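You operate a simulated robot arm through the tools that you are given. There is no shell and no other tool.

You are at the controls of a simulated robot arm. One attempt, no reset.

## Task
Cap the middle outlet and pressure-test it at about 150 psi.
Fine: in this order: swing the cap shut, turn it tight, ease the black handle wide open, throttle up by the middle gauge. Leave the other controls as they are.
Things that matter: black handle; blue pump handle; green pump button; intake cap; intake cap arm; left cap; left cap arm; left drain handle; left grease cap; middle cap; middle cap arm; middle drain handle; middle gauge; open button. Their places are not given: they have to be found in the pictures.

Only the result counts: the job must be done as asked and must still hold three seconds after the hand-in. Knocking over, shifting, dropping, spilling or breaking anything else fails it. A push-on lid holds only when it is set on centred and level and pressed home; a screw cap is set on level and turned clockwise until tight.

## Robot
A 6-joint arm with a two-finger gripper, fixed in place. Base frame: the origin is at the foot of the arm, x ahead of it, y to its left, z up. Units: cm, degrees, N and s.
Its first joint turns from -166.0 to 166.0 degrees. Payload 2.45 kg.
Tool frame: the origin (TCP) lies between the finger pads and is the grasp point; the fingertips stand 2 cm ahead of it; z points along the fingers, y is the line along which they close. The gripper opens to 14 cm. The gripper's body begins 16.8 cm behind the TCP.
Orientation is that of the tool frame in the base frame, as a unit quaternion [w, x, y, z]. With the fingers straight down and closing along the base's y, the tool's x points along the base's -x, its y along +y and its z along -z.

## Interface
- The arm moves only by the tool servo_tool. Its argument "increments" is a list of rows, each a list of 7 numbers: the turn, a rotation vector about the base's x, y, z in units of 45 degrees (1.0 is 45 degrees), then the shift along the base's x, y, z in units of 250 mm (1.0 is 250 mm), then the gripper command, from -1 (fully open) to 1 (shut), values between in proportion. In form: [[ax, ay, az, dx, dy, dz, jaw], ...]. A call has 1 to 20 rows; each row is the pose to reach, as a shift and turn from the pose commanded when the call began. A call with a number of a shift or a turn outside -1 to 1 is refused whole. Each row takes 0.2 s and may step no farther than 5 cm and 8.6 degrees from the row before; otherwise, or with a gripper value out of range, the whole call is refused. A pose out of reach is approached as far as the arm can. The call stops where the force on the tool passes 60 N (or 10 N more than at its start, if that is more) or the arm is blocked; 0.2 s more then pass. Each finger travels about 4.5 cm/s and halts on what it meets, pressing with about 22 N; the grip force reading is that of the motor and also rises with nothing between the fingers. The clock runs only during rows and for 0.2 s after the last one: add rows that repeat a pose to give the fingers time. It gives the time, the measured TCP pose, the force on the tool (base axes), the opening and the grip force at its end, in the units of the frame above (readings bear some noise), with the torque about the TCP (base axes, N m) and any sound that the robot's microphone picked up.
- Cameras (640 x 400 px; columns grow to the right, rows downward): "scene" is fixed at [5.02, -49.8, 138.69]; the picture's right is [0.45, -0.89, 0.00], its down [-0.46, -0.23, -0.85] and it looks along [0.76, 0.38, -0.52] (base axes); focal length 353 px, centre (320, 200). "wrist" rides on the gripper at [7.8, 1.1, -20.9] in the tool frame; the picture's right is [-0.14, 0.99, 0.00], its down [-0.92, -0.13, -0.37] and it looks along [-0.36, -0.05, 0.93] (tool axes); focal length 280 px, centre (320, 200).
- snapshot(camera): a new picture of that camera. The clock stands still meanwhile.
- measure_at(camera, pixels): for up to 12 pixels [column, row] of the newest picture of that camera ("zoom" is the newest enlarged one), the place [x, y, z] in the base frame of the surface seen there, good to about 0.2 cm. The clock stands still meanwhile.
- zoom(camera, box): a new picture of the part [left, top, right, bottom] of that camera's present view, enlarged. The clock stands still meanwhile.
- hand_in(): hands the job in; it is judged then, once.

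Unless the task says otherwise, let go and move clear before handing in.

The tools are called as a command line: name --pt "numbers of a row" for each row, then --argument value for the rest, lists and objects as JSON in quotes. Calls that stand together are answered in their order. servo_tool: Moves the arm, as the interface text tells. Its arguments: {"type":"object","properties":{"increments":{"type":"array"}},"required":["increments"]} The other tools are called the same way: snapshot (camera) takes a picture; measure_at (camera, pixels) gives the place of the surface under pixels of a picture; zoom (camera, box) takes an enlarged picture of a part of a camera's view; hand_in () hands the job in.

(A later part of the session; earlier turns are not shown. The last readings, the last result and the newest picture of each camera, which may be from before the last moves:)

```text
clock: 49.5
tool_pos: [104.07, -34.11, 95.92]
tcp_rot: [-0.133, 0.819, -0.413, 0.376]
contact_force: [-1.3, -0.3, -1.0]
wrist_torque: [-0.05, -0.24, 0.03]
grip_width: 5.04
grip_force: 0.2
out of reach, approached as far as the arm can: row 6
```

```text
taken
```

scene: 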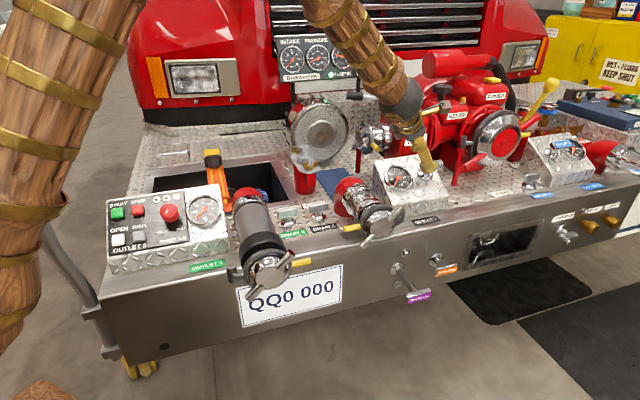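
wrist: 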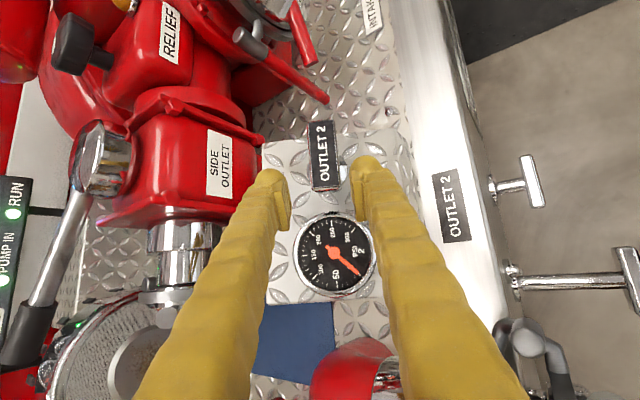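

The tool is now aligned across the bar to within a few degrees, with a small 0.65 cm centring error. I'll advance onto the bar with that correction.

servo_tool --pt "0 0 0 0.049 -0.038 -0.06 0.28" --pt "0 0 0 0.107 -0.045 -0.114 0.28" --pt "0 0 0 0.14 -0.05 -0.145 0.28"

snapshot --camera "wrist"

zoom --camera "scene" --box '[370, 120, 450, 200]'

```text
clock: 50.3
tool_pos: [107.47, -35.45, 92.16]
tcp_rot: [-0.13, 0.822, -0.41, 0.374]
contact_force: [-0.2, -0.2, 0.4]
wrist_torque: [0.01, -0.02, 0.01]
grip_width: 5.06
grip_force: 0.0
```

```text
taken
```

wrist: 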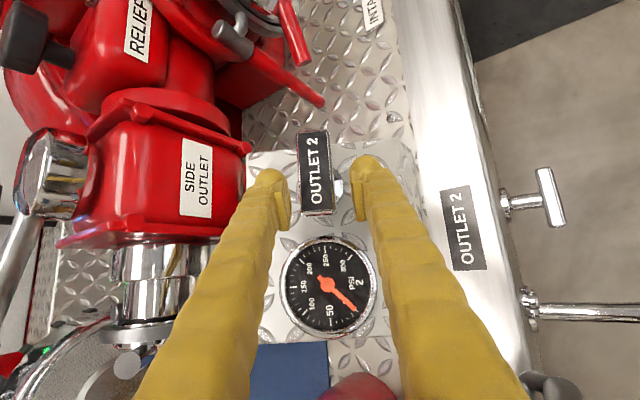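

```text
5.00 times, centred on (410, 160) of scene
```

zoom: 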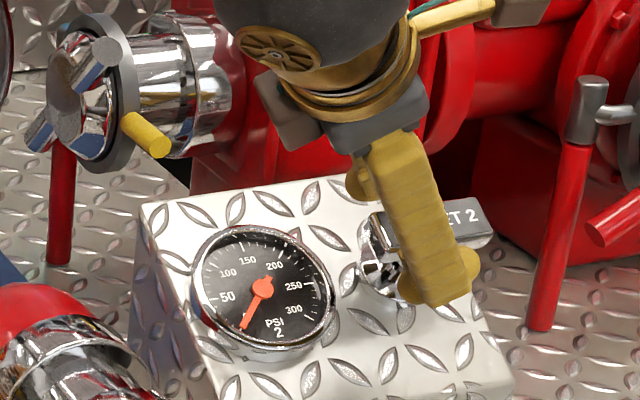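

The view is clear and centred; the bar is at wrist (316,170), between the fingers. I'll go the last 2.8 cm and then close on the bar.

servo_tool --pt "0 0 0 0.03 0 -0.02 0.28" --pt "0 0 0 0.06 -0.004 -0.045 0.28" --pt "0 0 0 0.088 -0.0096 -0.069 0.28"

snapshot --camera "wrist"

zoom --camera "scene" --box '[370, 120, 450, 200]'

```text
clock: 51.1
tool_pos: [109.64, -35.62, 90.29]
tcp_rot: [-0.131, 0.822, -0.41, 0.374]
contact_force: [0.8, 1.3, -0.5]
wrist_torque: [-0.04, 0.01, 0.02]
grip_width: 5.0
grip_force: 0.1
```

```text
taken
```

wrist: 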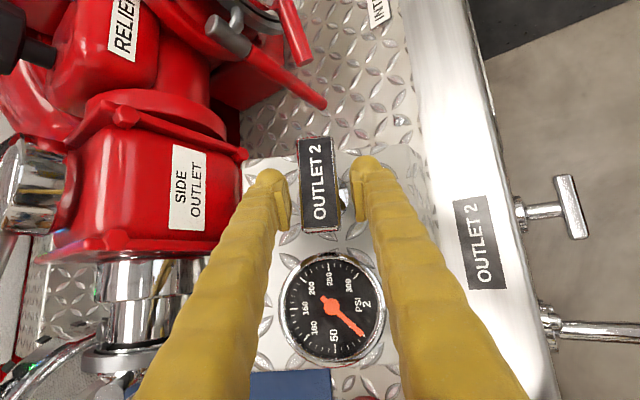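

```text
5.00 times, centred on (410, 160) of scene
```

zoom: 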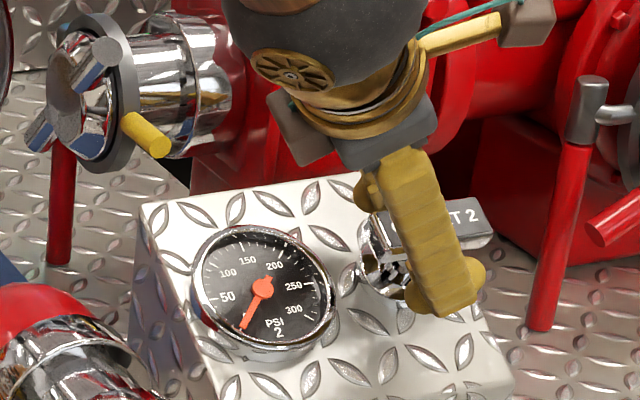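

The fingers straddle the bar, with pads on both sides at (285,200) and (357,190). I'll close to pinch it.

servo_tool --pt "0 0 0 0 0 0 0.6" --pt "0 0 0 0 0 0 0.8" --pt "0 0 0 0 0 0 1.0" --pt "0 0 0 0 0 0 1.0"

snapshot --camera "wrist"

```text
clock: 52.1
tool_pos: [109.56, -35.68, 90.38]
tcp_rot: [-0.131, 0.822, -0.41, 0.373]
contact_force: [9.0, 3.8, 2.3]
wrist_torque: [0.5, 0.49, -1.01]
grip_width: 3.12
grip_force: 45.0
```

```text
taken
```

wrist: 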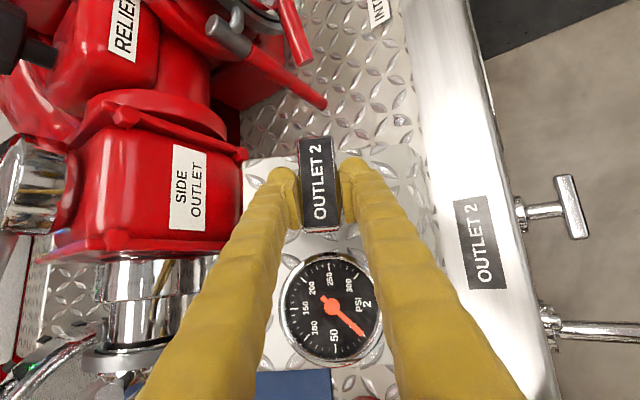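

The bar is gripped at 3.1 cm width with a firm hold. I'll ease it outward along the box normal, slowly, 1 cm first.

servo_tool --pt "0 0 0 -0.0029 -0.0029 0.0069 1.0" --pt "0 0 0 -0.0058 -0.0057 0.0137 1.0" --pt "0 0 0 -0.0087 -0.0086 0.0206 1.0" --pt "0 0 0 -0.0116 -0.0115 0.0275 1.0" --pt "0 0 0 -0.0146 -0.0144 0.0344 1.0"

snapshot --camera "wrist"

zoom --camera "scene" --box '[370, 120, 450, 200]'

```text
clock: 53.3
tool_pos: [109.32, -36.08, 91.29]
tcp_rot: [-0.133, 0.822, -0.41, 0.373]
contact_force: [38.8, 4.1, 13.6]
wrist_torque: [0.51, 0.44, -1.14]
grip_width: 3.14
grip_force: 44.9
```

```text
taken
```

wrist: 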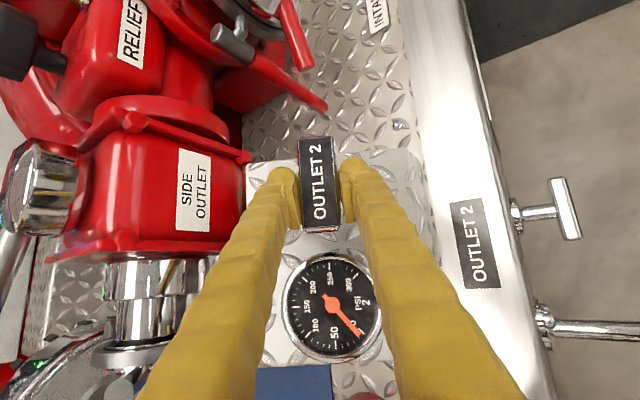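

```text
5.00 times, centred on (410, 160) of scene
```

zoom: 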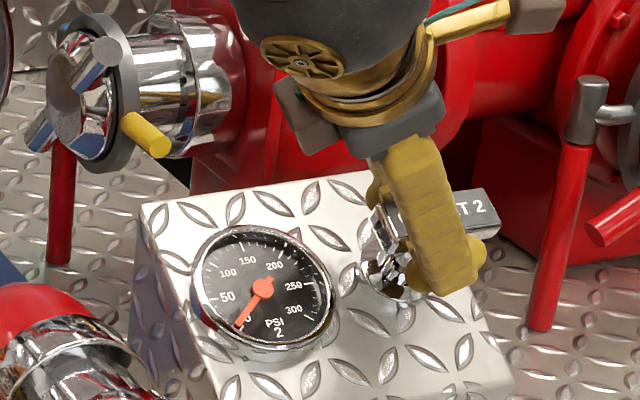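

The handle is coming out with the tool, but a sideways force built up (38 N in +x). I'll measure the bar's displacement to find the true pull direction.

zoom --camera "wrist" --box '[270, 120, 370, 250]'

```text
3.08 times, centred on (320, 185) of wrist
```

zoom: 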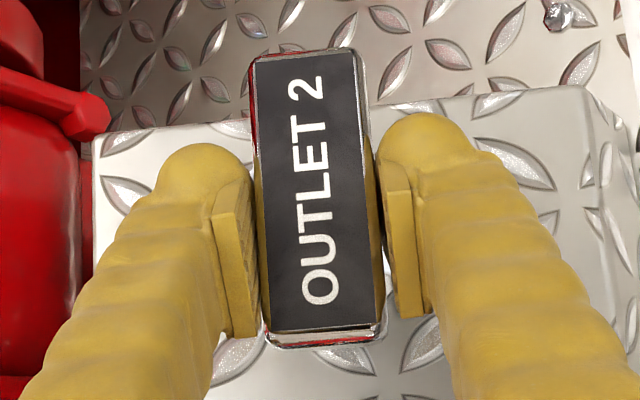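

measure_at --camera "zoom" --pixels '[[270, 328], [376, 322], [256, 58], [350, 55], [310, 190], [265, 200], [365, 190], [320, 335], [500, 240], [150, 150], [570, 110], [560, 300]]'

```text
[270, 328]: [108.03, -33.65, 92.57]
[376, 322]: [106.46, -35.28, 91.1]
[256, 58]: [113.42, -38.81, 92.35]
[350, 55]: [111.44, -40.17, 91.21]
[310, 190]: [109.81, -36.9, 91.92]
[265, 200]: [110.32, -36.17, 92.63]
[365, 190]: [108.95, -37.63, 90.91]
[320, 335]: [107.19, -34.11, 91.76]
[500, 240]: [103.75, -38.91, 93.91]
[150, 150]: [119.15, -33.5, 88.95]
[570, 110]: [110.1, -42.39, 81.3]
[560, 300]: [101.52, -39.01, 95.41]
```

The bar moved 0.98 cm exactly along the box normal, so the pull direction is right. I'll relax the sideways load with a tiny shift toward +x and re-read the force.

servo_tool --pt "0 0 0 0.006 0.0005 0.001 1.0" --pt "0 0 0 0.006 0.0005 0.001 1.0"

```text
clock: 53.9
tool_pos: [109.36, -35.94, 91.09]
tcp_rot: [-0.131, 0.822, -0.41, 0.373]
contact_force: [16.0, 12.5, 11.7]
wrist_torque: [0.31, 0.25, -1.12]
grip_width: 3.12
grip_force: 44.9
```

The side load dropped (r component about 2 N, and about 23 N across the bar from uneven finger pressure). I'll continue easing the handle out another 3 cm with a small centring shift.

servo_tool --pt "0 0 0 0.0008 0.0007 0.01 1.0" --pt "0 0 0 -0.0021 -0.0022 0.0169 1.0" --pt "0 0 0 -0.005 -0.005 0.0237 1.0" --pt "0 0 0 -0.0079 -0.0079 0.0306 1.0" --pt "0 0 0 -0.0109 -0.0108 0.0375 1.0" --pt "0 0 0 -0.0138 -0.0136 0.0443 1.0" --pt "0 0 0 -0.0167 -0.0165 0.0512 1.0" --pt "0 0 0 -0.0196 -0.0194 0.0581 1.0" --pt "0 0 0 -0.0225 -0.0223 0.065 1.0" --pt "0 0 0 -0.0254 -0.0251 0.0718 1.0" --pt "0 0 0 -0.0283 -0.028 0.0787 1.0" --pt "0 0 0 -0.0312 -0.0309 0.0856 1.0" --pt "0 0 0 -0.0342 -0.0337 0.0925 1.0" --pt "0 0 0 -0.0371 -0.0366 0.0993 1.0" --pt "0 0 0 -0.04 -0.0395 0.1062 1.0"

snapshot --camera "wrist"

zoom --camera "scene" --box '[370, 120, 450, 200]'

```text
clock: 57.1
tool_pos: [108.22, -37.17, 93.9]
tcp_rot: [-0.13, 0.822, -0.411, 0.373]
contact_force: [-28.5, -9.2, -21.3]
wrist_torque: [0.63, 0.69, -0.85]
grip_width: 3.12
grip_force: 45.2
```

```text
taken
```

wrist: 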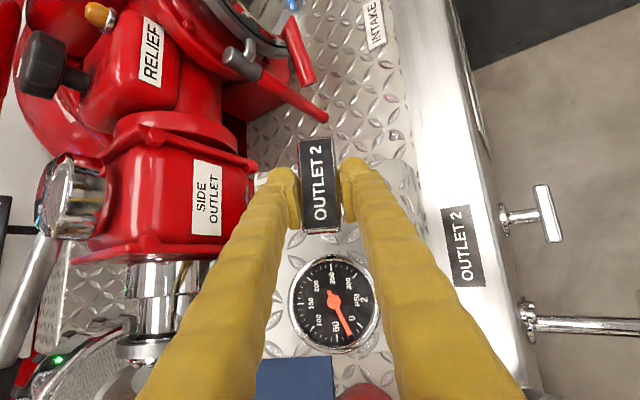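

```text
5.00 times, centred on (410, 160) of scene
```

zoom: 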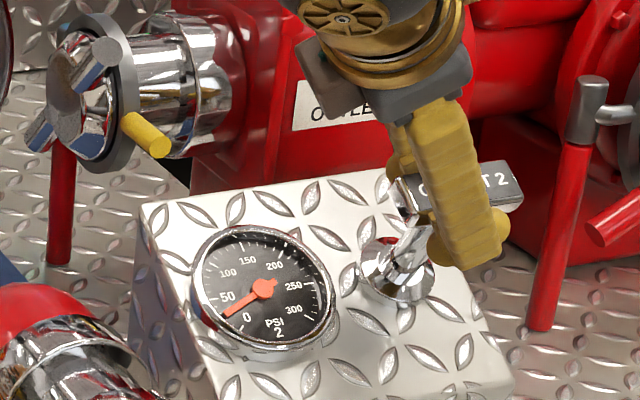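

The handle is out about 4 cm and the middle gauge needle has risen to about 30 psi. I'll take off the slight side load and ease it out another 2.8 cm.

servo_tool --pt "0 0 0 -0.0059 -0.0042 0.0051 1.0" --pt "0 0 0 -0.0088 -0.007 0.0119 1.0" --pt "0 0 0 -0.0117 -0.0099 0.0188 1.0" --pt "0 0 0 -0.0146 -0.0128 0.0257 1.0" --pt "0 0 0 -0.0176 -0.0157 0.0326 1.0" --pt "0 0 0 -0.0205 -0.0185 0.0394 1.0" --pt "0 0 0 -0.0234 -0.0214 0.0463 1.0" --pt "0 0 0 -0.0263 -0.0243 0.0532 1.0" --pt "0 0 0 -0.0292 -0.0272 0.06 1.0" --pt "0 0 0 -0.0321 -0.03 0.0669 1.0" --pt "0 0 0 -0.035 -0.0329 0.0738 1.0" --pt "0 0 0 -0.0379 -0.0358 0.0807 1.0" --pt "0 0 0 -0.0409 -0.0386 0.0875 1.0" --pt "0 0 0 -0.0438 -0.0415 0.0944 1.0"

snapshot --camera "wrist"

zoom --camera "scene" --box '[370, 120, 450, 200]'

```text
clock: 60.1
tool_pos: [107.26, -38.24, 96.14]
tcp_rot: [-0.132, 0.822, -0.409, 0.372]
contact_force: [-10.2, -27.3, -20.6]
wrist_torque: [0.4, 0.56, -0.87]
grip_width: 3.11
grip_force: 45.0
```

```text
taken
```

wrist: 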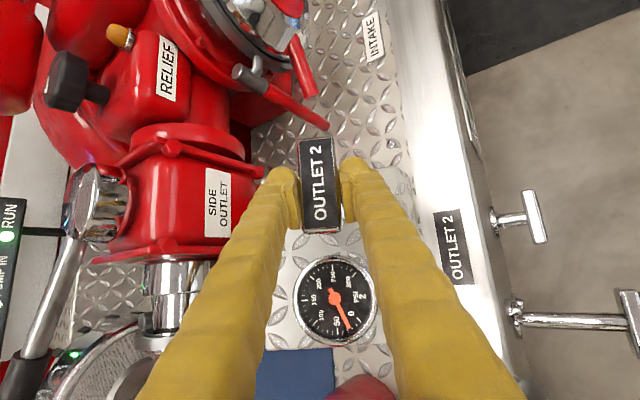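

```text
5.00 times, centred on (410, 160) of scene
```

zoom: 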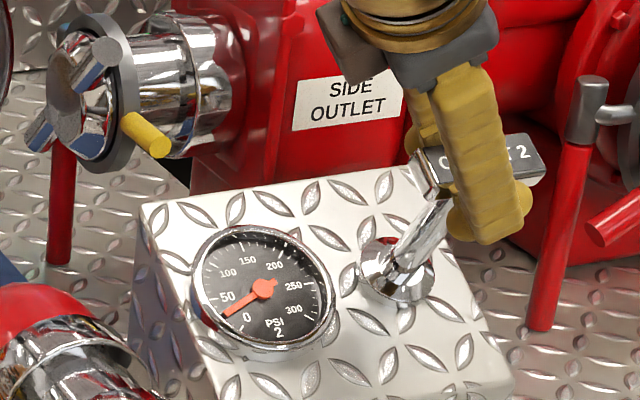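

The handle is 6.7 cm out and the gauge holds near 30 psi (idle). I'll ease it the last bit in 1 mm steps to find the open stop.

servo_tool --pt "0 0 0 -0.003 -0.0028 0.0022 1.0" --pt "0 0 0 -0.0044 -0.0043 0.0057 1.0" --pt "0 0 0 -0.0059 -0.0057 0.0091 1.0" --pt "0 0 0 -0.0073 -0.0071 0.0125 1.0" --pt "0 0 0 -0.0088 -0.0086 0.016 1.0" --pt "0 0 0 -0.0102 -0.01 0.0194 1.0"

zoom --camera "scene" --box '[370, 120, 450, 200]'

```text
clock: 61.5
tool_pos: [106.98, -38.24, 96.63]
tcp_rot: [-0.131, 0.822, -0.41, 0.372]
contact_force: [22.8, -7.1, -28.5]
wrist_torque: [0.52, 0.25, -0.93]
grip_width: 3.11
grip_force: 44.9
```

```text
5.00 times, centred on (410, 160) of scene
```

zoom: 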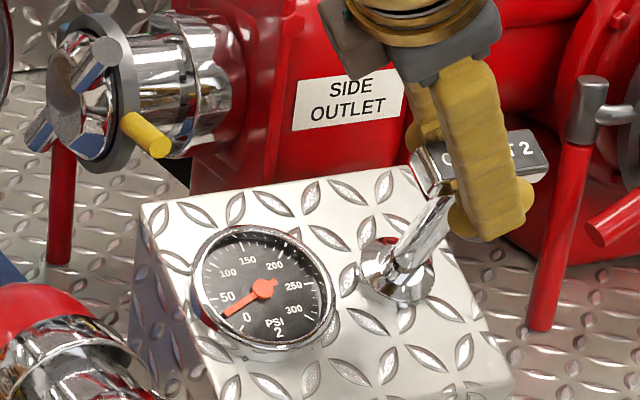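

A resistance of about 30 N along the pull axis has built up at 7.2 cm out, matching the 7.1 cm stroke. I'll confirm the bar position.

zoom --camera "wrist" --box '[270, 120, 370, 250]'

measure_at --camera "zoom" --pixels '[[270, 328], [376, 322], [256, 58], [350, 55], [310, 190]]'

```text
3.08 times, centred on (320, 185) of wrist
```

zoom: 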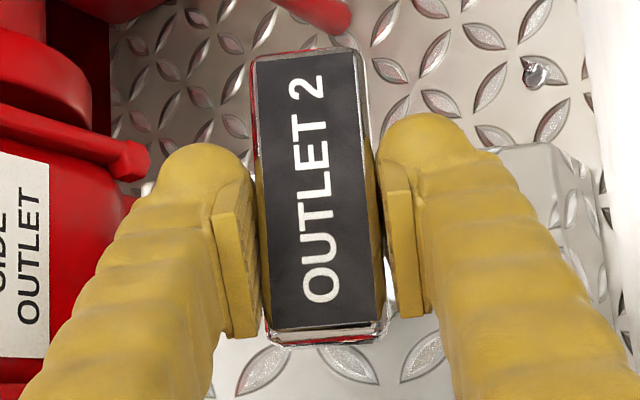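

```text
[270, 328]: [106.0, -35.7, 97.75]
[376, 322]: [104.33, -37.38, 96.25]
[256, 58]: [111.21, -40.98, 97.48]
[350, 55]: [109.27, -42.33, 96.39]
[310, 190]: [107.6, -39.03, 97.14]
```

The bar has come out about 7 cm in total, so it is fully open. I'll release it and back straight out along the tool axis.

servo_tool --pt "0 0 0 0 0 0 0.6" --pt "0 0 0 0 0 0 0.28" --pt "0 0 0 0 0 0 0.28" --pt "0 0 0 -0.058 0.007 0.055 0.28" --pt "0 0 0 -0.144 0.018 0.137 0.28" --pt "0 0 0 -0.26 0.03 0.25 0.28"

snapshot --camera "scene"

zoom --camera "scene" --box '[360, 130, 450, 200]'

```text
clock: 62.9
tool_pos: [100.53, -37.51, 102.98]
tcp_rot: [-0.131, 0.822, -0.41, 0.372]
contact_force: [0.3, -0.1, -0.9]
wrist_torque: [0.0, -0.06, 0.07]
grip_width: 5.04
grip_force: 0.1
```

```text
taken
```

scene: 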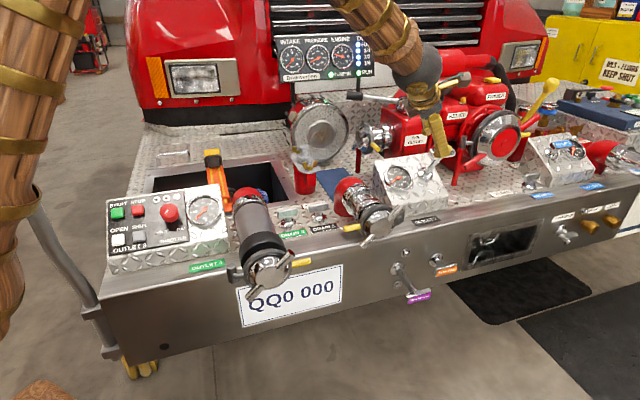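

```text
5.71 times, centred on (405, 165) of scene
```

zoom: 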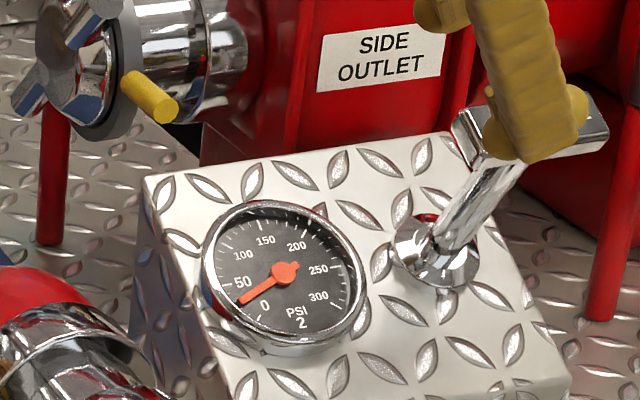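

The valve stays open and the middle gauge reads about 28 psi at idle. Next is the throttle knob. I'll zoom on it for its pointer and labels.

zoom --camera "scene" --box '[145, 190, 205, 250]'

measure_at --camera "zoom" --pixels '[[165, 160], [205, 150], [120, 165], [165, 115], [170, 195], [150, 150], [158, 143], [140, 160], [120, 240], [250, 215], [60, 200], [240, 100]]'

```text
6.67 times, centred on (175, 220) of scene
```

zoom: 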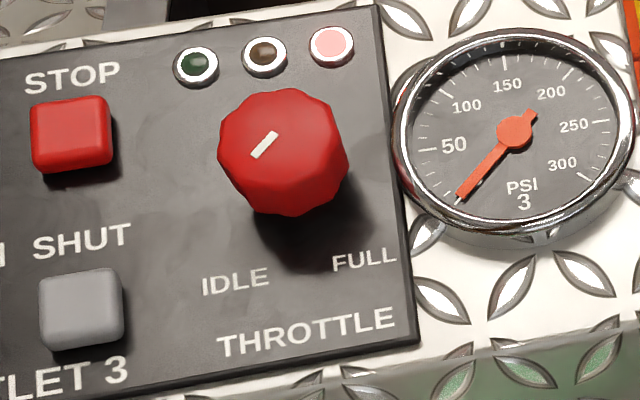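

```text
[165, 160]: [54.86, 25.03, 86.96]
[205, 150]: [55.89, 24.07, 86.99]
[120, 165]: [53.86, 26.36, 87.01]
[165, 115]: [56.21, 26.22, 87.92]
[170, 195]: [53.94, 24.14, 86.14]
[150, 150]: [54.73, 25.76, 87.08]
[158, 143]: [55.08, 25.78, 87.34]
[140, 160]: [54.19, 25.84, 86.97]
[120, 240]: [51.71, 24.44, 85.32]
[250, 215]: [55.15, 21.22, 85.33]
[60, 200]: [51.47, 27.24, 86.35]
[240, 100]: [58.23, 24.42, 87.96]
```

measure_at --camera "zoom" --pixels '[[275, 135], [255, 155], [275, 134], [225, 140], [320, 130], [275, 95], [285, 185], [345, 165], [300, 210], [235, 280], [365, 262], [265, 145]]'

measure_at --camera "zoom" --pixels '[[240, 105], [310, 100], [325, 150], [310, 180], [240, 175], [222, 150], [330, 120], [200, 180], [300, 290], [380, 200], [200, 100], [360, 100]]'

```text
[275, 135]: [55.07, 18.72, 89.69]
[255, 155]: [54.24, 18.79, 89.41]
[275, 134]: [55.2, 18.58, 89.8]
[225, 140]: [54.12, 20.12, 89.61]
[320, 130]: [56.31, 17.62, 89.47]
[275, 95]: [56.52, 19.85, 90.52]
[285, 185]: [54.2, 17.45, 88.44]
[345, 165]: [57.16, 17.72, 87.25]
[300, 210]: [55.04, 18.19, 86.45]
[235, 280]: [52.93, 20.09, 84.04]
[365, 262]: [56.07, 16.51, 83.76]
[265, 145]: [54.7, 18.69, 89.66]
```

```text
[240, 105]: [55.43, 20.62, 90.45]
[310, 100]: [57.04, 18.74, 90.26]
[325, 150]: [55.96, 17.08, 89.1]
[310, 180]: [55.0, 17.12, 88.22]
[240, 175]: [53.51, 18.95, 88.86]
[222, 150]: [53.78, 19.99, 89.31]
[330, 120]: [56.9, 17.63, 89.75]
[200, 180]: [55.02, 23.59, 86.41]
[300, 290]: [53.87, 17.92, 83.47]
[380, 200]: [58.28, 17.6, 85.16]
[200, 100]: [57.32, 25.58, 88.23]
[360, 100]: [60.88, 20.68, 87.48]
```

The knob is about 4 cm across with its front centre near (55.3,18.55,89.55), standing 4.5 cm off the panel, pointer at about 7:20 (idle). I'll travel there high over the truck while turning the tool toward the panel normal.

servo_tool --pt "-0.007 0.019 0.064 -0.06 0.06 0.1 0.28" --pt "-0.014 0.038 0.129 -0.14 0.15 0.2 0.28" --pt "-0.021 0.057 0.193 -0.23 0.25 0.28 0.28" --pt "-0.028 0.076 0.258 -0.33 0.36 0.34 0.28" --pt "-0.036 0.094 0.322 -0.43 0.47 0.38 0.28" --pt "-0.043 0.113 0.387 -0.53 0.58 0.4 0.28" --pt "-0.05 0.132 0.451 -0.62 0.68 0.4 0.28" --pt "-0.057 0.151 0.516 -0.71 0.78 0.4 0.28" --pt "-0.064 0.17 0.58 -0.8 0.88 0.4 0.28"

snapshot --camera "scene"

```text
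clock: 64.9
tool_pos: [80.45, -15.61, 112.94]
tcp_rot: [-0.164, 0.919, -0.212, 0.289]
contact_force: [0.2, 0.6, 0.3]
wrist_torque: [-0.03, 0.0, 0.01]
grip_width: 5.05
grip_force: 0.0
```

```text
taken
```

scene: 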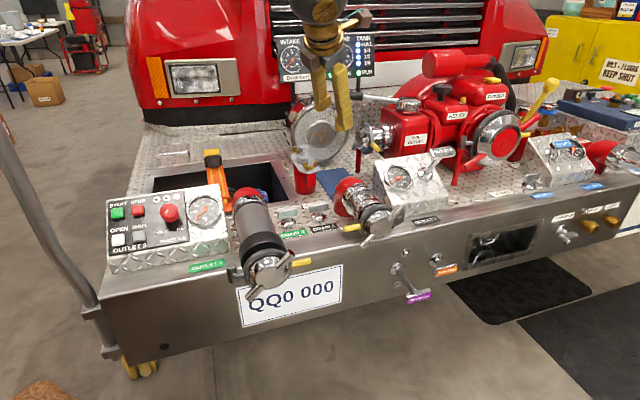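

The arm is clear and high. I'll continue toward the panel with the second half of the turn.

servo_tool --pt "-0.007 0.019 0.064 -0.09 0.1 0.0 0.28" --pt "-0.014 0.038 0.129 -0.18 0.2 0.0 0.28" --pt "-0.021 0.057 0.193 -0.27 0.3 -0.03 0.28" --pt "-0.028 0.076 0.258 -0.36 0.4 -0.06 0.28" --pt "-0.036 0.094 0.322 -0.45 0.5 -0.1 0.28" --pt "-0.043 0.113 0.387 -0.54 0.6 -0.14 0.28" --pt "-0.05 0.132 0.451 -0.63 0.7 -0.17 0.28" --pt "-0.057 0.151 0.516 -0.72 0.79 -0.2 0.28" --pt "-0.064 0.17 0.58 -0.8 0.88 -0.24 0.28"

snapshot --camera "scene"

snapshot --camera "wrist"

```text
clock: 66.9
tool_pos: [60.5, 6.46, 106.87]
tcp_rot: [-0.187, 0.964, -0.002, 0.189]
contact_force: [-0.4, 0.2, -0.4]
wrist_torque: [-0.01, -0.03, -0.03]
grip_width: 5.06
grip_force: 0.1
```

```text
taken
```

scene: 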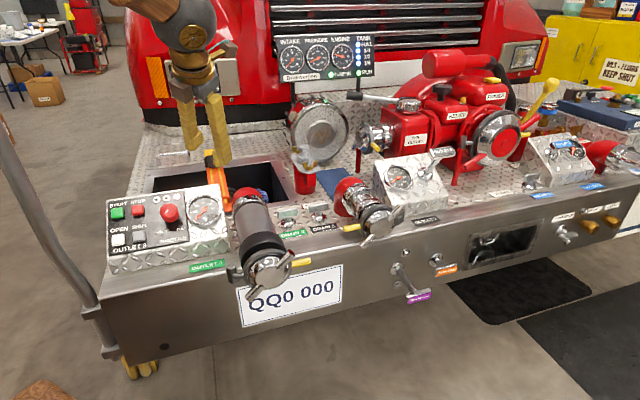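

```text
taken
```

wrist: 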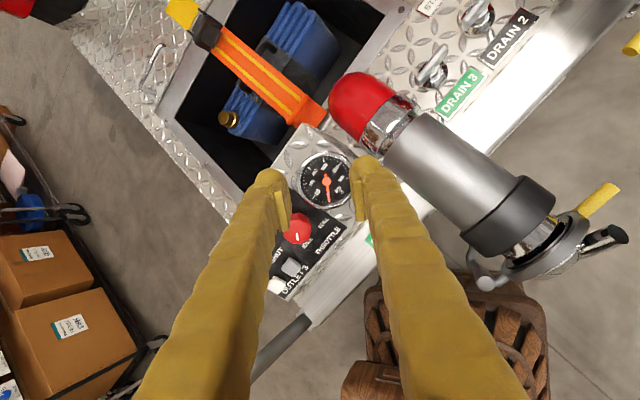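

The tool now points along the panel normal, and the red knob is at wrist (298,228). I'll zoom and measure the knob and the gauge rim from here.

zoom --camera "wrist" --box '[260, 140, 370, 300]'

```text
2.50 times, centred on (315, 220) of wrist
```

zoom: 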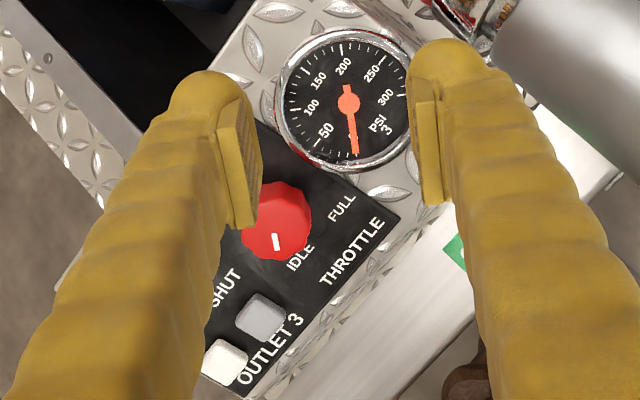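

measure_at --camera "zoom" --pixels '[[278, 222], [278, 243], [278, 190], [308, 225], [250, 240], [290, 258], [300, 195], [330, 200], [285, 120], [300, 150], [355, 165], [350, 190]]'

```text
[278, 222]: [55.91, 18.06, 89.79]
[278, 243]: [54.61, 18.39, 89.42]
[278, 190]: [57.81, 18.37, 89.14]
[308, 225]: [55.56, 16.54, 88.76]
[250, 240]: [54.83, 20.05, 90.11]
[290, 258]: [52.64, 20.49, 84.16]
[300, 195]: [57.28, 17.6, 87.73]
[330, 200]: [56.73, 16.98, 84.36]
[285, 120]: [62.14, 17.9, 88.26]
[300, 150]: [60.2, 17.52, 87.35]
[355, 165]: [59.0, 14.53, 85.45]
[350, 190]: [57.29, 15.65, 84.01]
```

The knob, pointer and gauge rim (4.3 cm from the knob axis) are located. I'll move to 8 cm above the knob along the panel normal with the fingers opened to 7 cm.

servo_tool --pt "0 0 0 -0.062 0.077 -0.09 0.1" --pt "0 0 0 -0.124 0.153 -0.181 0.0" --pt "0 0 0 -0.186 0.23 -0.271 0.0" --pt "0 0 0 -0.248 0.306 -0.362 0.0" --pt "0 0 0 -0.31 0.383 -0.452 0.0"

snapshot --camera "wrist"

snapshot --camera "scene"

```text
clock: 68.1
tool_pos: [52.5, 16.13, 95.6]
tcp_rot: [-0.188, 0.964, -0.002, 0.188]
contact_force: [-1.3, -0.5, 1.0]
wrist_torque: [0.03, 0.03, 0.04]
grip_width: 7.0
grip_force: 0.0
```

```text
taken
```

wrist: 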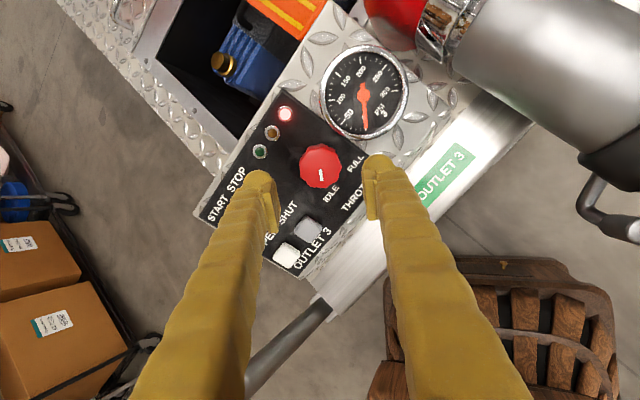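

```text
taken
```

scene: 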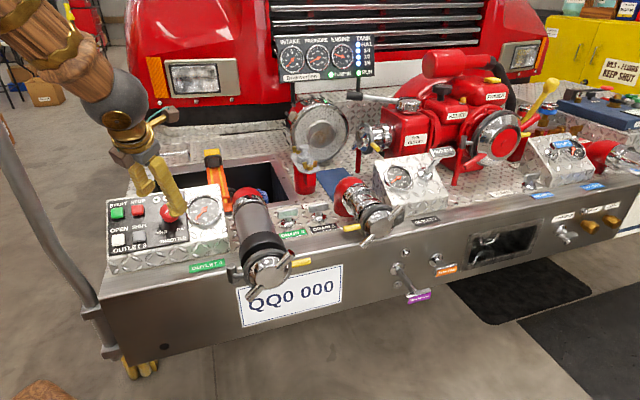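

The knob is close to the tool axis: centre about (320,166), expected (320,171). I'll zoom to refine the centring.

zoom --camera "wrist" --box '[280, 125, 360, 205]'

measure_at --camera "zoom" --pixels '[[320, 205], [320, 235], [235, 205], [405, 205], [320, 125], [320, 290], [260, 150], [380, 150], [260, 265], [380, 265]]'

```text
5.00 times, centred on (320, 165) of wrist
```

zoom: 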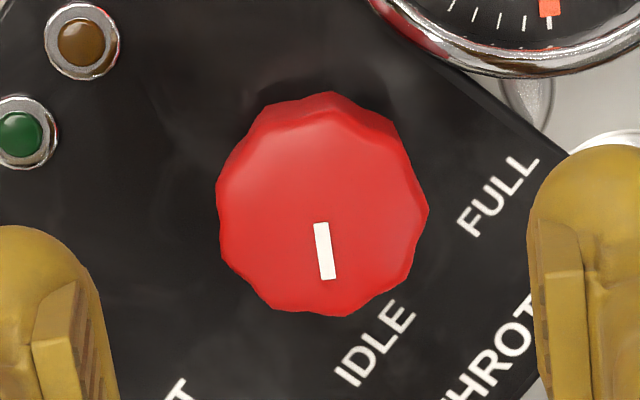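

```text
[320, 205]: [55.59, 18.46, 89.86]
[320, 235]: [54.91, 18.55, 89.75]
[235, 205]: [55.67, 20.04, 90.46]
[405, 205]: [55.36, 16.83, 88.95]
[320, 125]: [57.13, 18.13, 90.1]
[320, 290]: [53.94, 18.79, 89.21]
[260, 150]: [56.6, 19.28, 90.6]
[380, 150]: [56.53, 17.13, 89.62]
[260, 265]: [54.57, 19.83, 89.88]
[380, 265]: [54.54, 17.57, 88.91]
```

The knob centre is at about (55.45,18.45,89.7), so a 0.45 cm correction is needed. I'll descend along the normal with the fingers astride the knob.

servo_tool --pt "0 0 0 0.045 0.021 -0.065 0.0" --pt "0 0 0 0.074 0.05 -0.134 0.0" --pt "0 0 0 0.104 0.079 -0.202 0.0" --pt "0 0 0 0.133 0.107 -0.27 0.0"

snapshot --camera "wrist"

snapshot --camera "scene"

```text
clock: 69.1
tool_pos: [56.08, 18.76, 88.95]
tcp_rot: [-0.188, 0.964, -0.002, 0.188]
contact_force: [-0.1, 0.1, -0.1]
wrist_torque: [-0.03, -0.02, 0.0]
grip_width: 7.01
grip_force: 0.0
```

```text
taken
```

wrist: 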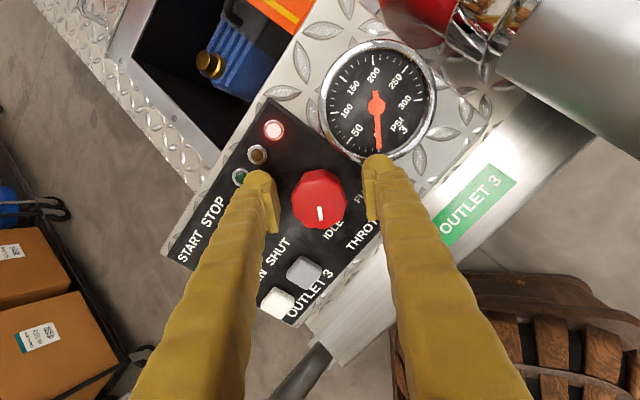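

```text
taken
```

scene: 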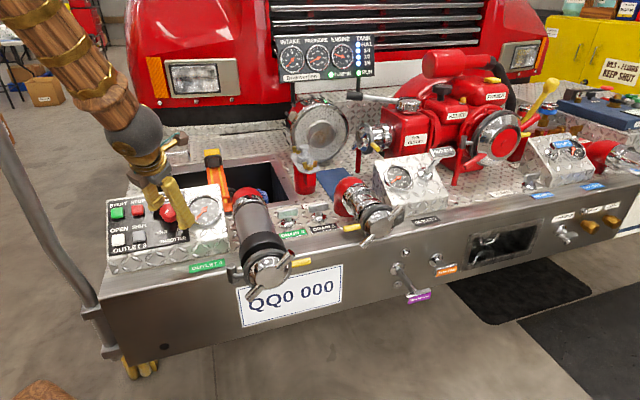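

The knob is centred at (319,198), between the fingers. I'll close on it and check.

servo_tool --pt "0 0 0 0 0 0 0.3" --pt "0 0 0 0 0 0 0.6" --pt "0 0 0 0 0 0 1.0" --pt "0 0 0 0 0 0 1.0"

snapshot --camera "wrist"

zoom --camera "scene" --box '[375, 155, 425, 195]'

```text
clock: 70.1
tool_pos: [56.19, 19.01, 88.91]
tcp_rot: [-0.189, 0.964, -0.002, 0.187]
contact_force: [1.0, 40.2, 5.6]
wrist_torque: [0.23, 0.1, -0.11]
grip_width: 4.1
grip_force: 39.3
```

```text
taken
```

wrist: 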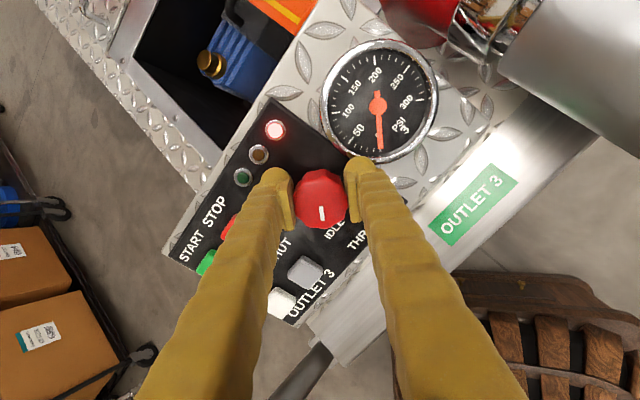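

```text
10.00 times, centred on (400, 175) of scene
```

zoom: 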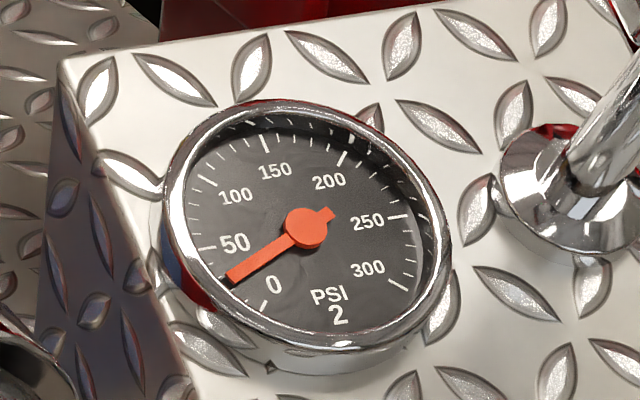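

The knob is gripped at 4.1 cm, but off-centre pressure gives 40 N in +y. The gauge zoom is clear, with the needle at about 28 psi. I'll shift 0.1 cm to balance the grip.

servo_tool --pt "0 0 0 0.0005 0.005 0.002 1.0" --pt "0 0 0 0.0005 0.005 0.002 1.0"

```text
clock: 70.7
tool_pos: [56.07, 18.88, 89.01]
tcp_rot: [-0.188, 0.964, -0.003, 0.188]
contact_force: [7.7, 28.7, -6.6]
wrist_torque: [0.18, -0.06, -0.08]
grip_width: 4.1
grip_force: 44.7
```

servo_tool --pt "0 0 0 0.0 0.005 0.001 1.0" --pt "0 0 0 0.0 0.005 0.001 1.0"

```text
clock: 71.3
tool_pos: [56.13, 18.93, 88.94]
tcp_rot: [-0.187, 0.964, -0.003, 0.189]
contact_force: [16.6, -3.8, -14.8]
wrist_torque: [-0.07, -0.2, -0.02]
grip_width: 4.08
grip_force: 44.6
```

The grip is balanced well enough (about 20 N residual). I'll turn the knob clockwise 30° in 3° steps, then read the middle gauge.

servo_tool --pt "0.0243 0.024 -0.0573 0 0 0 1.0" --pt "0.0486 0.048 -0.1146 0 0 0 1.0" --pt "0.0729 0.072 -0.1719 0 0 0 1.0" --pt "0.0972 0.096 -0.2292 0 0 0 1.0" --pt "0.1215 0.12 -0.2865 0 0 0 1.0" --pt "0.1458 0.144 -0.3438 0 0 0 1.0" --pt "0.1701 0.168 -0.4011 0 0 0 1.0" --pt "0.1944 0.192 -0.4584 0 0 0 1.0" --pt "0.2187 0.216 -0.5157 0 0 0 1.0" --pt "0.243 0.24 -0.573 0 0 0 1.0"

snapshot --camera "wrist"

zoom --camera "scene" --box '[375, 155, 425, 195]'

```text
clock: 72.5
tool_pos: [55.94, 18.85, 88.97]
tcp_rot: [-0.209, 0.956, -0.128, 0.162]
contact_force: [10.0, -3.8, -11.4]
wrist_torque: [0.0, -0.16, -0.03]
grip_width: 4.11
grip_force: 45.2
stopped in row 6: the force on the tool passed its limit at 61 N (the readings are from after the stop); the commanded pose is now the measured one
```

```text
taken
```

wrist: 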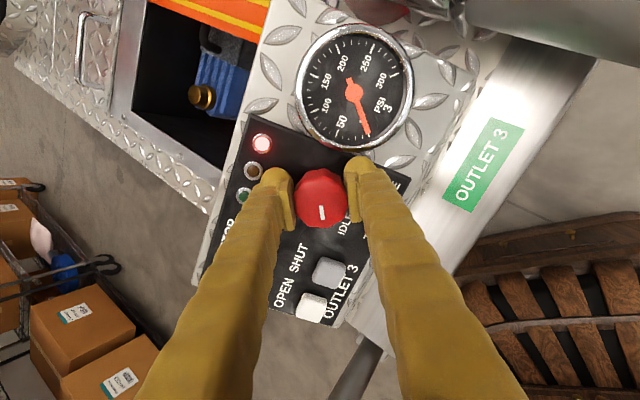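

```text
10.00 times, centred on (400, 175) of scene
```

zoom: 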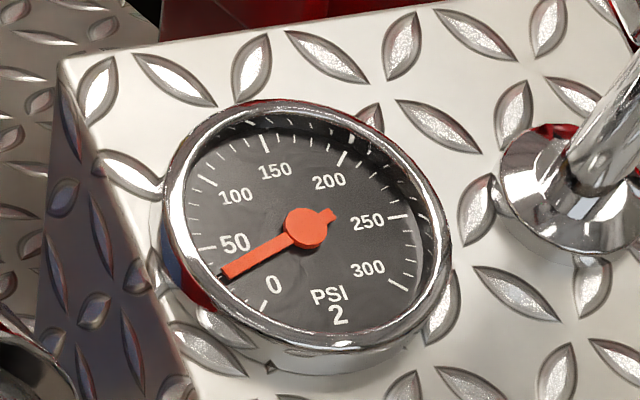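

The knob turned about 16° and the gauge rose to about 33 psi before side force stopped it at 61 N. I'll soften the grip by commanding 3.0 cm instead of fully shut, and turn on in small steps.

servo_tool --pt "0 0 0 0 0 0 0.57" --pt "0 0 0 0 0 0 0.57" --pt "0.0243 0.024 -0.0573 0 0 0 0.57" --pt "0.0486 0.048 -0.1146 0 0 0 0.57" --pt "0.0729 0.072 -0.1719 0 0 0 0.57" --pt "0.0972 0.096 -0.2292 0 0 0 0.57" --pt "0.1215 0.12 -0.2865 0 0 0 0.57" --pt "0.1458 0.144 -0.3438 0 0 0 0.57"

snapshot --camera "wrist"

zoom --camera "scene" --box '[375, 155, 425, 195]'

```text
clock: 74.3
tool_pos: [55.98, 18.7, 88.9]
tcp_rot: [-0.232, 0.924, -0.276, 0.127]
contact_force: [0.1, -48.0, -33.0]
wrist_torque: [-0.33, -0.6, -0.14]
grip_width: 4.12
grip_force: 44.9
```

```text
taken
```

wrist: 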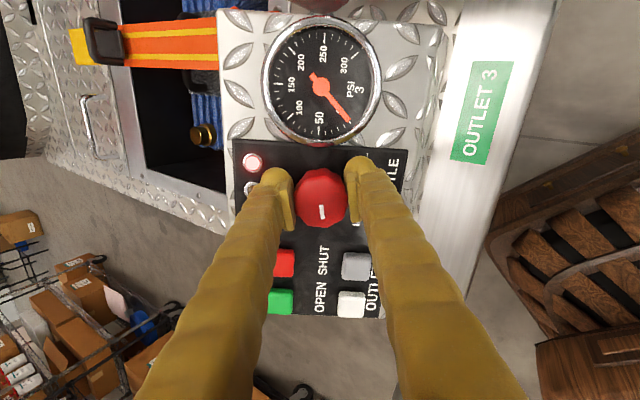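

```text
10.00 times, centred on (400, 175) of scene
```

zoom: 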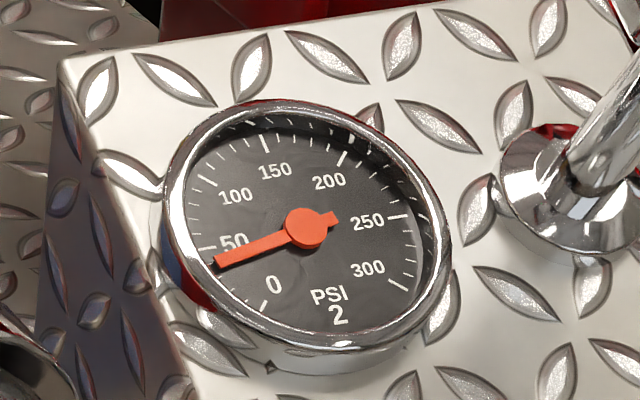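

The gauge is at about 40 psi after 34° of turn. A side load of 52 N lies along the closing line, so I'll shift the tool 0.14 cm that way to rebalance.

servo_tool --pt "0 0 0 -0.0025 -0.0041 -0.0028 0.57" --pt "0 0 0 -0.0025 -0.0041 -0.0028 0.57"

```text
clock: 74.9
tool_pos: [55.87, 18.66, 88.83]
tcp_rot: [-0.233, 0.924, -0.277, 0.127]
contact_force: [-3.7, -27.5, -16.8]
wrist_torque: [-0.06, -0.04, 0.1]
grip_width: 4.1
grip_force: 44.6
```

servo_tool --pt "0 0 0 -0.0028 -0.0046 -0.0031 0.57" --pt "0 0 0 -0.0028 -0.0046 -0.0031 0.57"

```text
clock: 75.5
tool_pos: [55.95, 18.71, 88.84]
tcp_rot: [-0.233, 0.924, -0.276, 0.127]
contact_force: [5.2, 19.4, -3.0]
wrist_torque: [0.35, 0.1, 0.12]
grip_width: 4.12
grip_force: 44.6
```

It is nearly balanced. The drift suggests the tool axis sits about 0.3 cm off the knob axis sideways, so I'll open slightly and check the centring in the wrist view before turning on.

servo_tool --pt "0 0 0 0 0 0 0.3" --pt "0 0 0 0 0 0 0.15" --pt "0 0 0 0 0 0 0.15"

zoom --camera "wrist" --box '[270, 150, 370, 250]'

zoom --camera "scene" --box '[375, 155, 425, 195]'

```text
clock: 76.3
tool_pos: [55.88, 18.65, 88.88]
tcp_rot: [-0.233, 0.924, -0.276, 0.128]
contact_force: [-0.2, -0.1, 0.3]
wrist_torque: [0.0, 0.0, -0.01]
grip_width: 5.93
grip_force: 0.2
```

```text
4.00 times, centred on (320, 200) of wrist
```

zoom: 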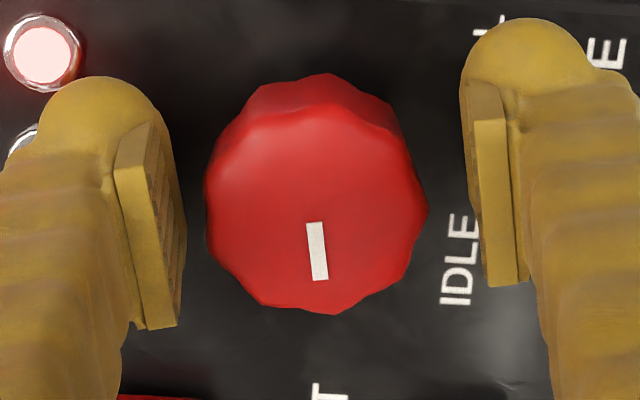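

```text
10.00 times, centred on (400, 175) of scene
```

zoom: 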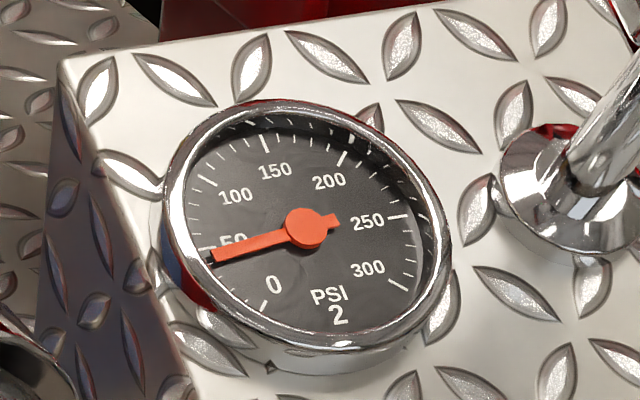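

The knob holds position and pressure (about 43 psi) when released. Its centre is 0.28 cm toward tool -x, as estimated. I'll recentre, rotate the open fingers back 38° around the knob, and regrasp.

servo_tool --pt "0 0 0 -0.0091 0.0064 -0.0012 0.15" --pt "-0.0513 -0.0507 0.1208 -0.0091 0.0064 -0.0012 0.15" --pt "-0.1027 -0.1013 0.2417 -0.0091 0.0064 -0.0012 0.15" --pt "-0.154 -0.152 0.3625 -0.0091 0.0064 -0.0012 0.15" --pt "-0.2053 -0.2027 0.4833 -0.0091 0.0064 -0.0012 0.15" --pt "-0.2567 -0.2533 0.6042 -0.0091 0.0064 -0.0012 0.15" --pt "-0.308 -0.304 0.725 -0.0091 0.0064 -0.0012 0.15"

zoom --camera "wrist" --box '[270, 150, 370, 250]'

```text
clock: 77.9
tool_pos: [55.79, 18.74, 88.81]
tcp_rot: [-0.177, 0.964, 0.04, 0.196]
contact_force: [-0.6, -0.8, 0.1]
wrist_torque: [0.04, -0.01, 0.01]
grip_width: 5.94
grip_force: 0.1
```

```text
4.00 times, centred on (320, 200) of wrist
```

zoom: 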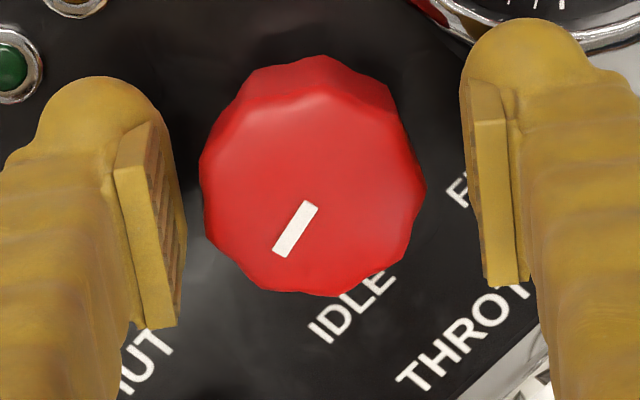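

The knob is centred now at zoom (312,195). I'll close with a lighter grip, commanding 3.8 cm.

servo_tool --pt "0 0 0 0 0 0 0.3" --pt "0 0 0 0 0 0 0.4" --pt "0 0 0 0 0 0 0.46" --pt "0 0 0 0 0 0 0.46"

```text
clock: 78.9
tool_pos: [55.7, 18.77, 88.77]
tcp_rot: [-0.179, 0.963, 0.039, 0.197]
contact_force: [-2.9, 10.2, 3.0]
wrist_torque: [0.09, 0.03, 0.05]
grip_width: 4.51
grip_force: 5.2
```

The grip is light: 5 N at 4.5 cm width. I'll tighten slightly and turn clockwise 30°.

servo_tool --pt "0 0 0 0 0 0 0.51" --pt "0.0243 0.024 -0.0573 0 0 0 0.51" --pt "0.0486 0.048 -0.1146 0 0 0 0.51" --pt "0.0729 0.072 -0.1719 0 0 0 0.51" --pt "0.0972 0.096 -0.2292 0 0 0 0.51" --pt "0.1215 0.12 -0.2865 0 0 0 0.51" --pt "0.1458 0.144 -0.3438 0 0 0 0.51" --pt "0.1701 0.168 -0.4011 0 0 0 0.51" --pt "0.1944 0.192 -0.4584 0 0 0 0.51" --pt "0.2187 0.216 -0.5157 0 0 0 0.51" --pt "0.243 0.24 -0.573 0 0 0 0.51"

zoom --camera "wrist" --box '[270, 150, 370, 250]'

zoom --camera "scene" --box '[375, 155, 425, 195]'

```text
clock: 81.3
tool_pos: [55.65, 18.84, 88.78]
tcp_rot: [-0.223, 0.941, -0.212, 0.143]
contact_force: [0.8, 10.7, 12.7]
wrist_torque: [0.2, -0.08, 0.04]
grip_width: 4.46
grip_force: 8.3
```

```text
4.00 times, centred on (320, 200) of wrist
```

zoom: 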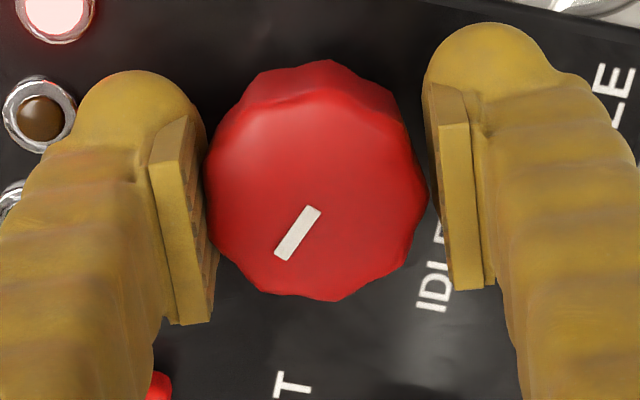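

```text
10.00 times, centred on (400, 175) of scene
```

zoom: 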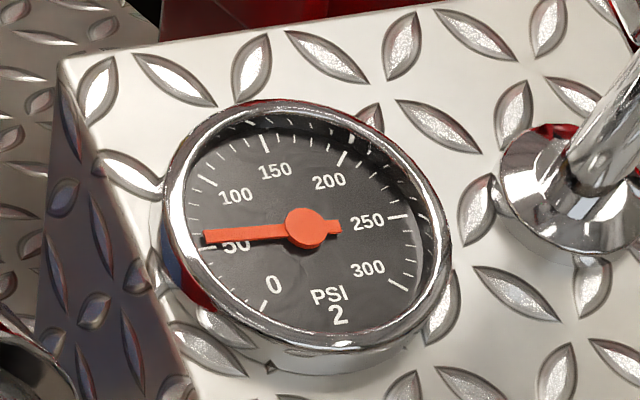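

The light grip works: the knob turned 30° with only 16 N side force, and the gauge reads about 57 psi. I'll turn another 30°.

servo_tool --pt "0.0243 0.024 -0.0573 0 0 0 0.51" --pt "0.0486 0.048 -0.1146 0 0 0 0.51" --pt "0.0729 0.072 -0.1719 0 0 0 0.51" --pt "0.0972 0.096 -0.2292 0 0 0 0.51" --pt "0.1215 0.12 -0.2865 0 0 0 0.51" --pt "0.1458 0.144 -0.3438 0 0 0 0.51" --pt "0.1701 0.168 -0.4011 0 0 0 0.51" --pt "0.1944 0.192 -0.4584 0 0 0 0.51" --pt "0.2187 0.216 -0.5157 0 0 0 0.51" --pt "0.243 0.24 -0.573 0 0 0 0.51" --pt "0.243 0.24 -0.573 0 0 0 0.51"

zoom --camera "wrist" --box '[270, 150, 370, 250]'

zoom --camera "scene" --box '[375, 155, 425, 195]'

```text
clock: 83.7
tool_pos: [55.66, 18.73, 88.77]
tcp_rot: [-0.253, 0.854, -0.447, 0.08]
contact_force: [10.5, 7.9, 3.5]
wrist_torque: [0.04, -0.01, 0.01]
grip_width: 4.28
grip_force: 6.6
```

```text
4.00 times, centred on (320, 200) of wrist
```

zoom: 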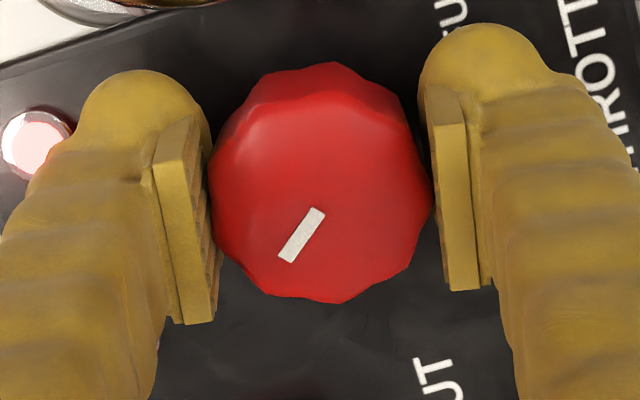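

```text
10.00 times, centred on (400, 175) of scene
```

zoom: 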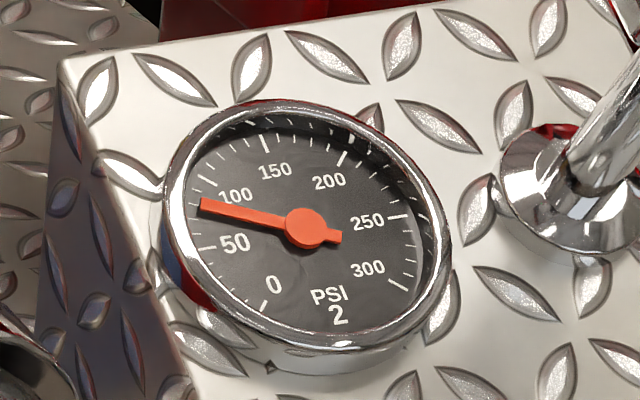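

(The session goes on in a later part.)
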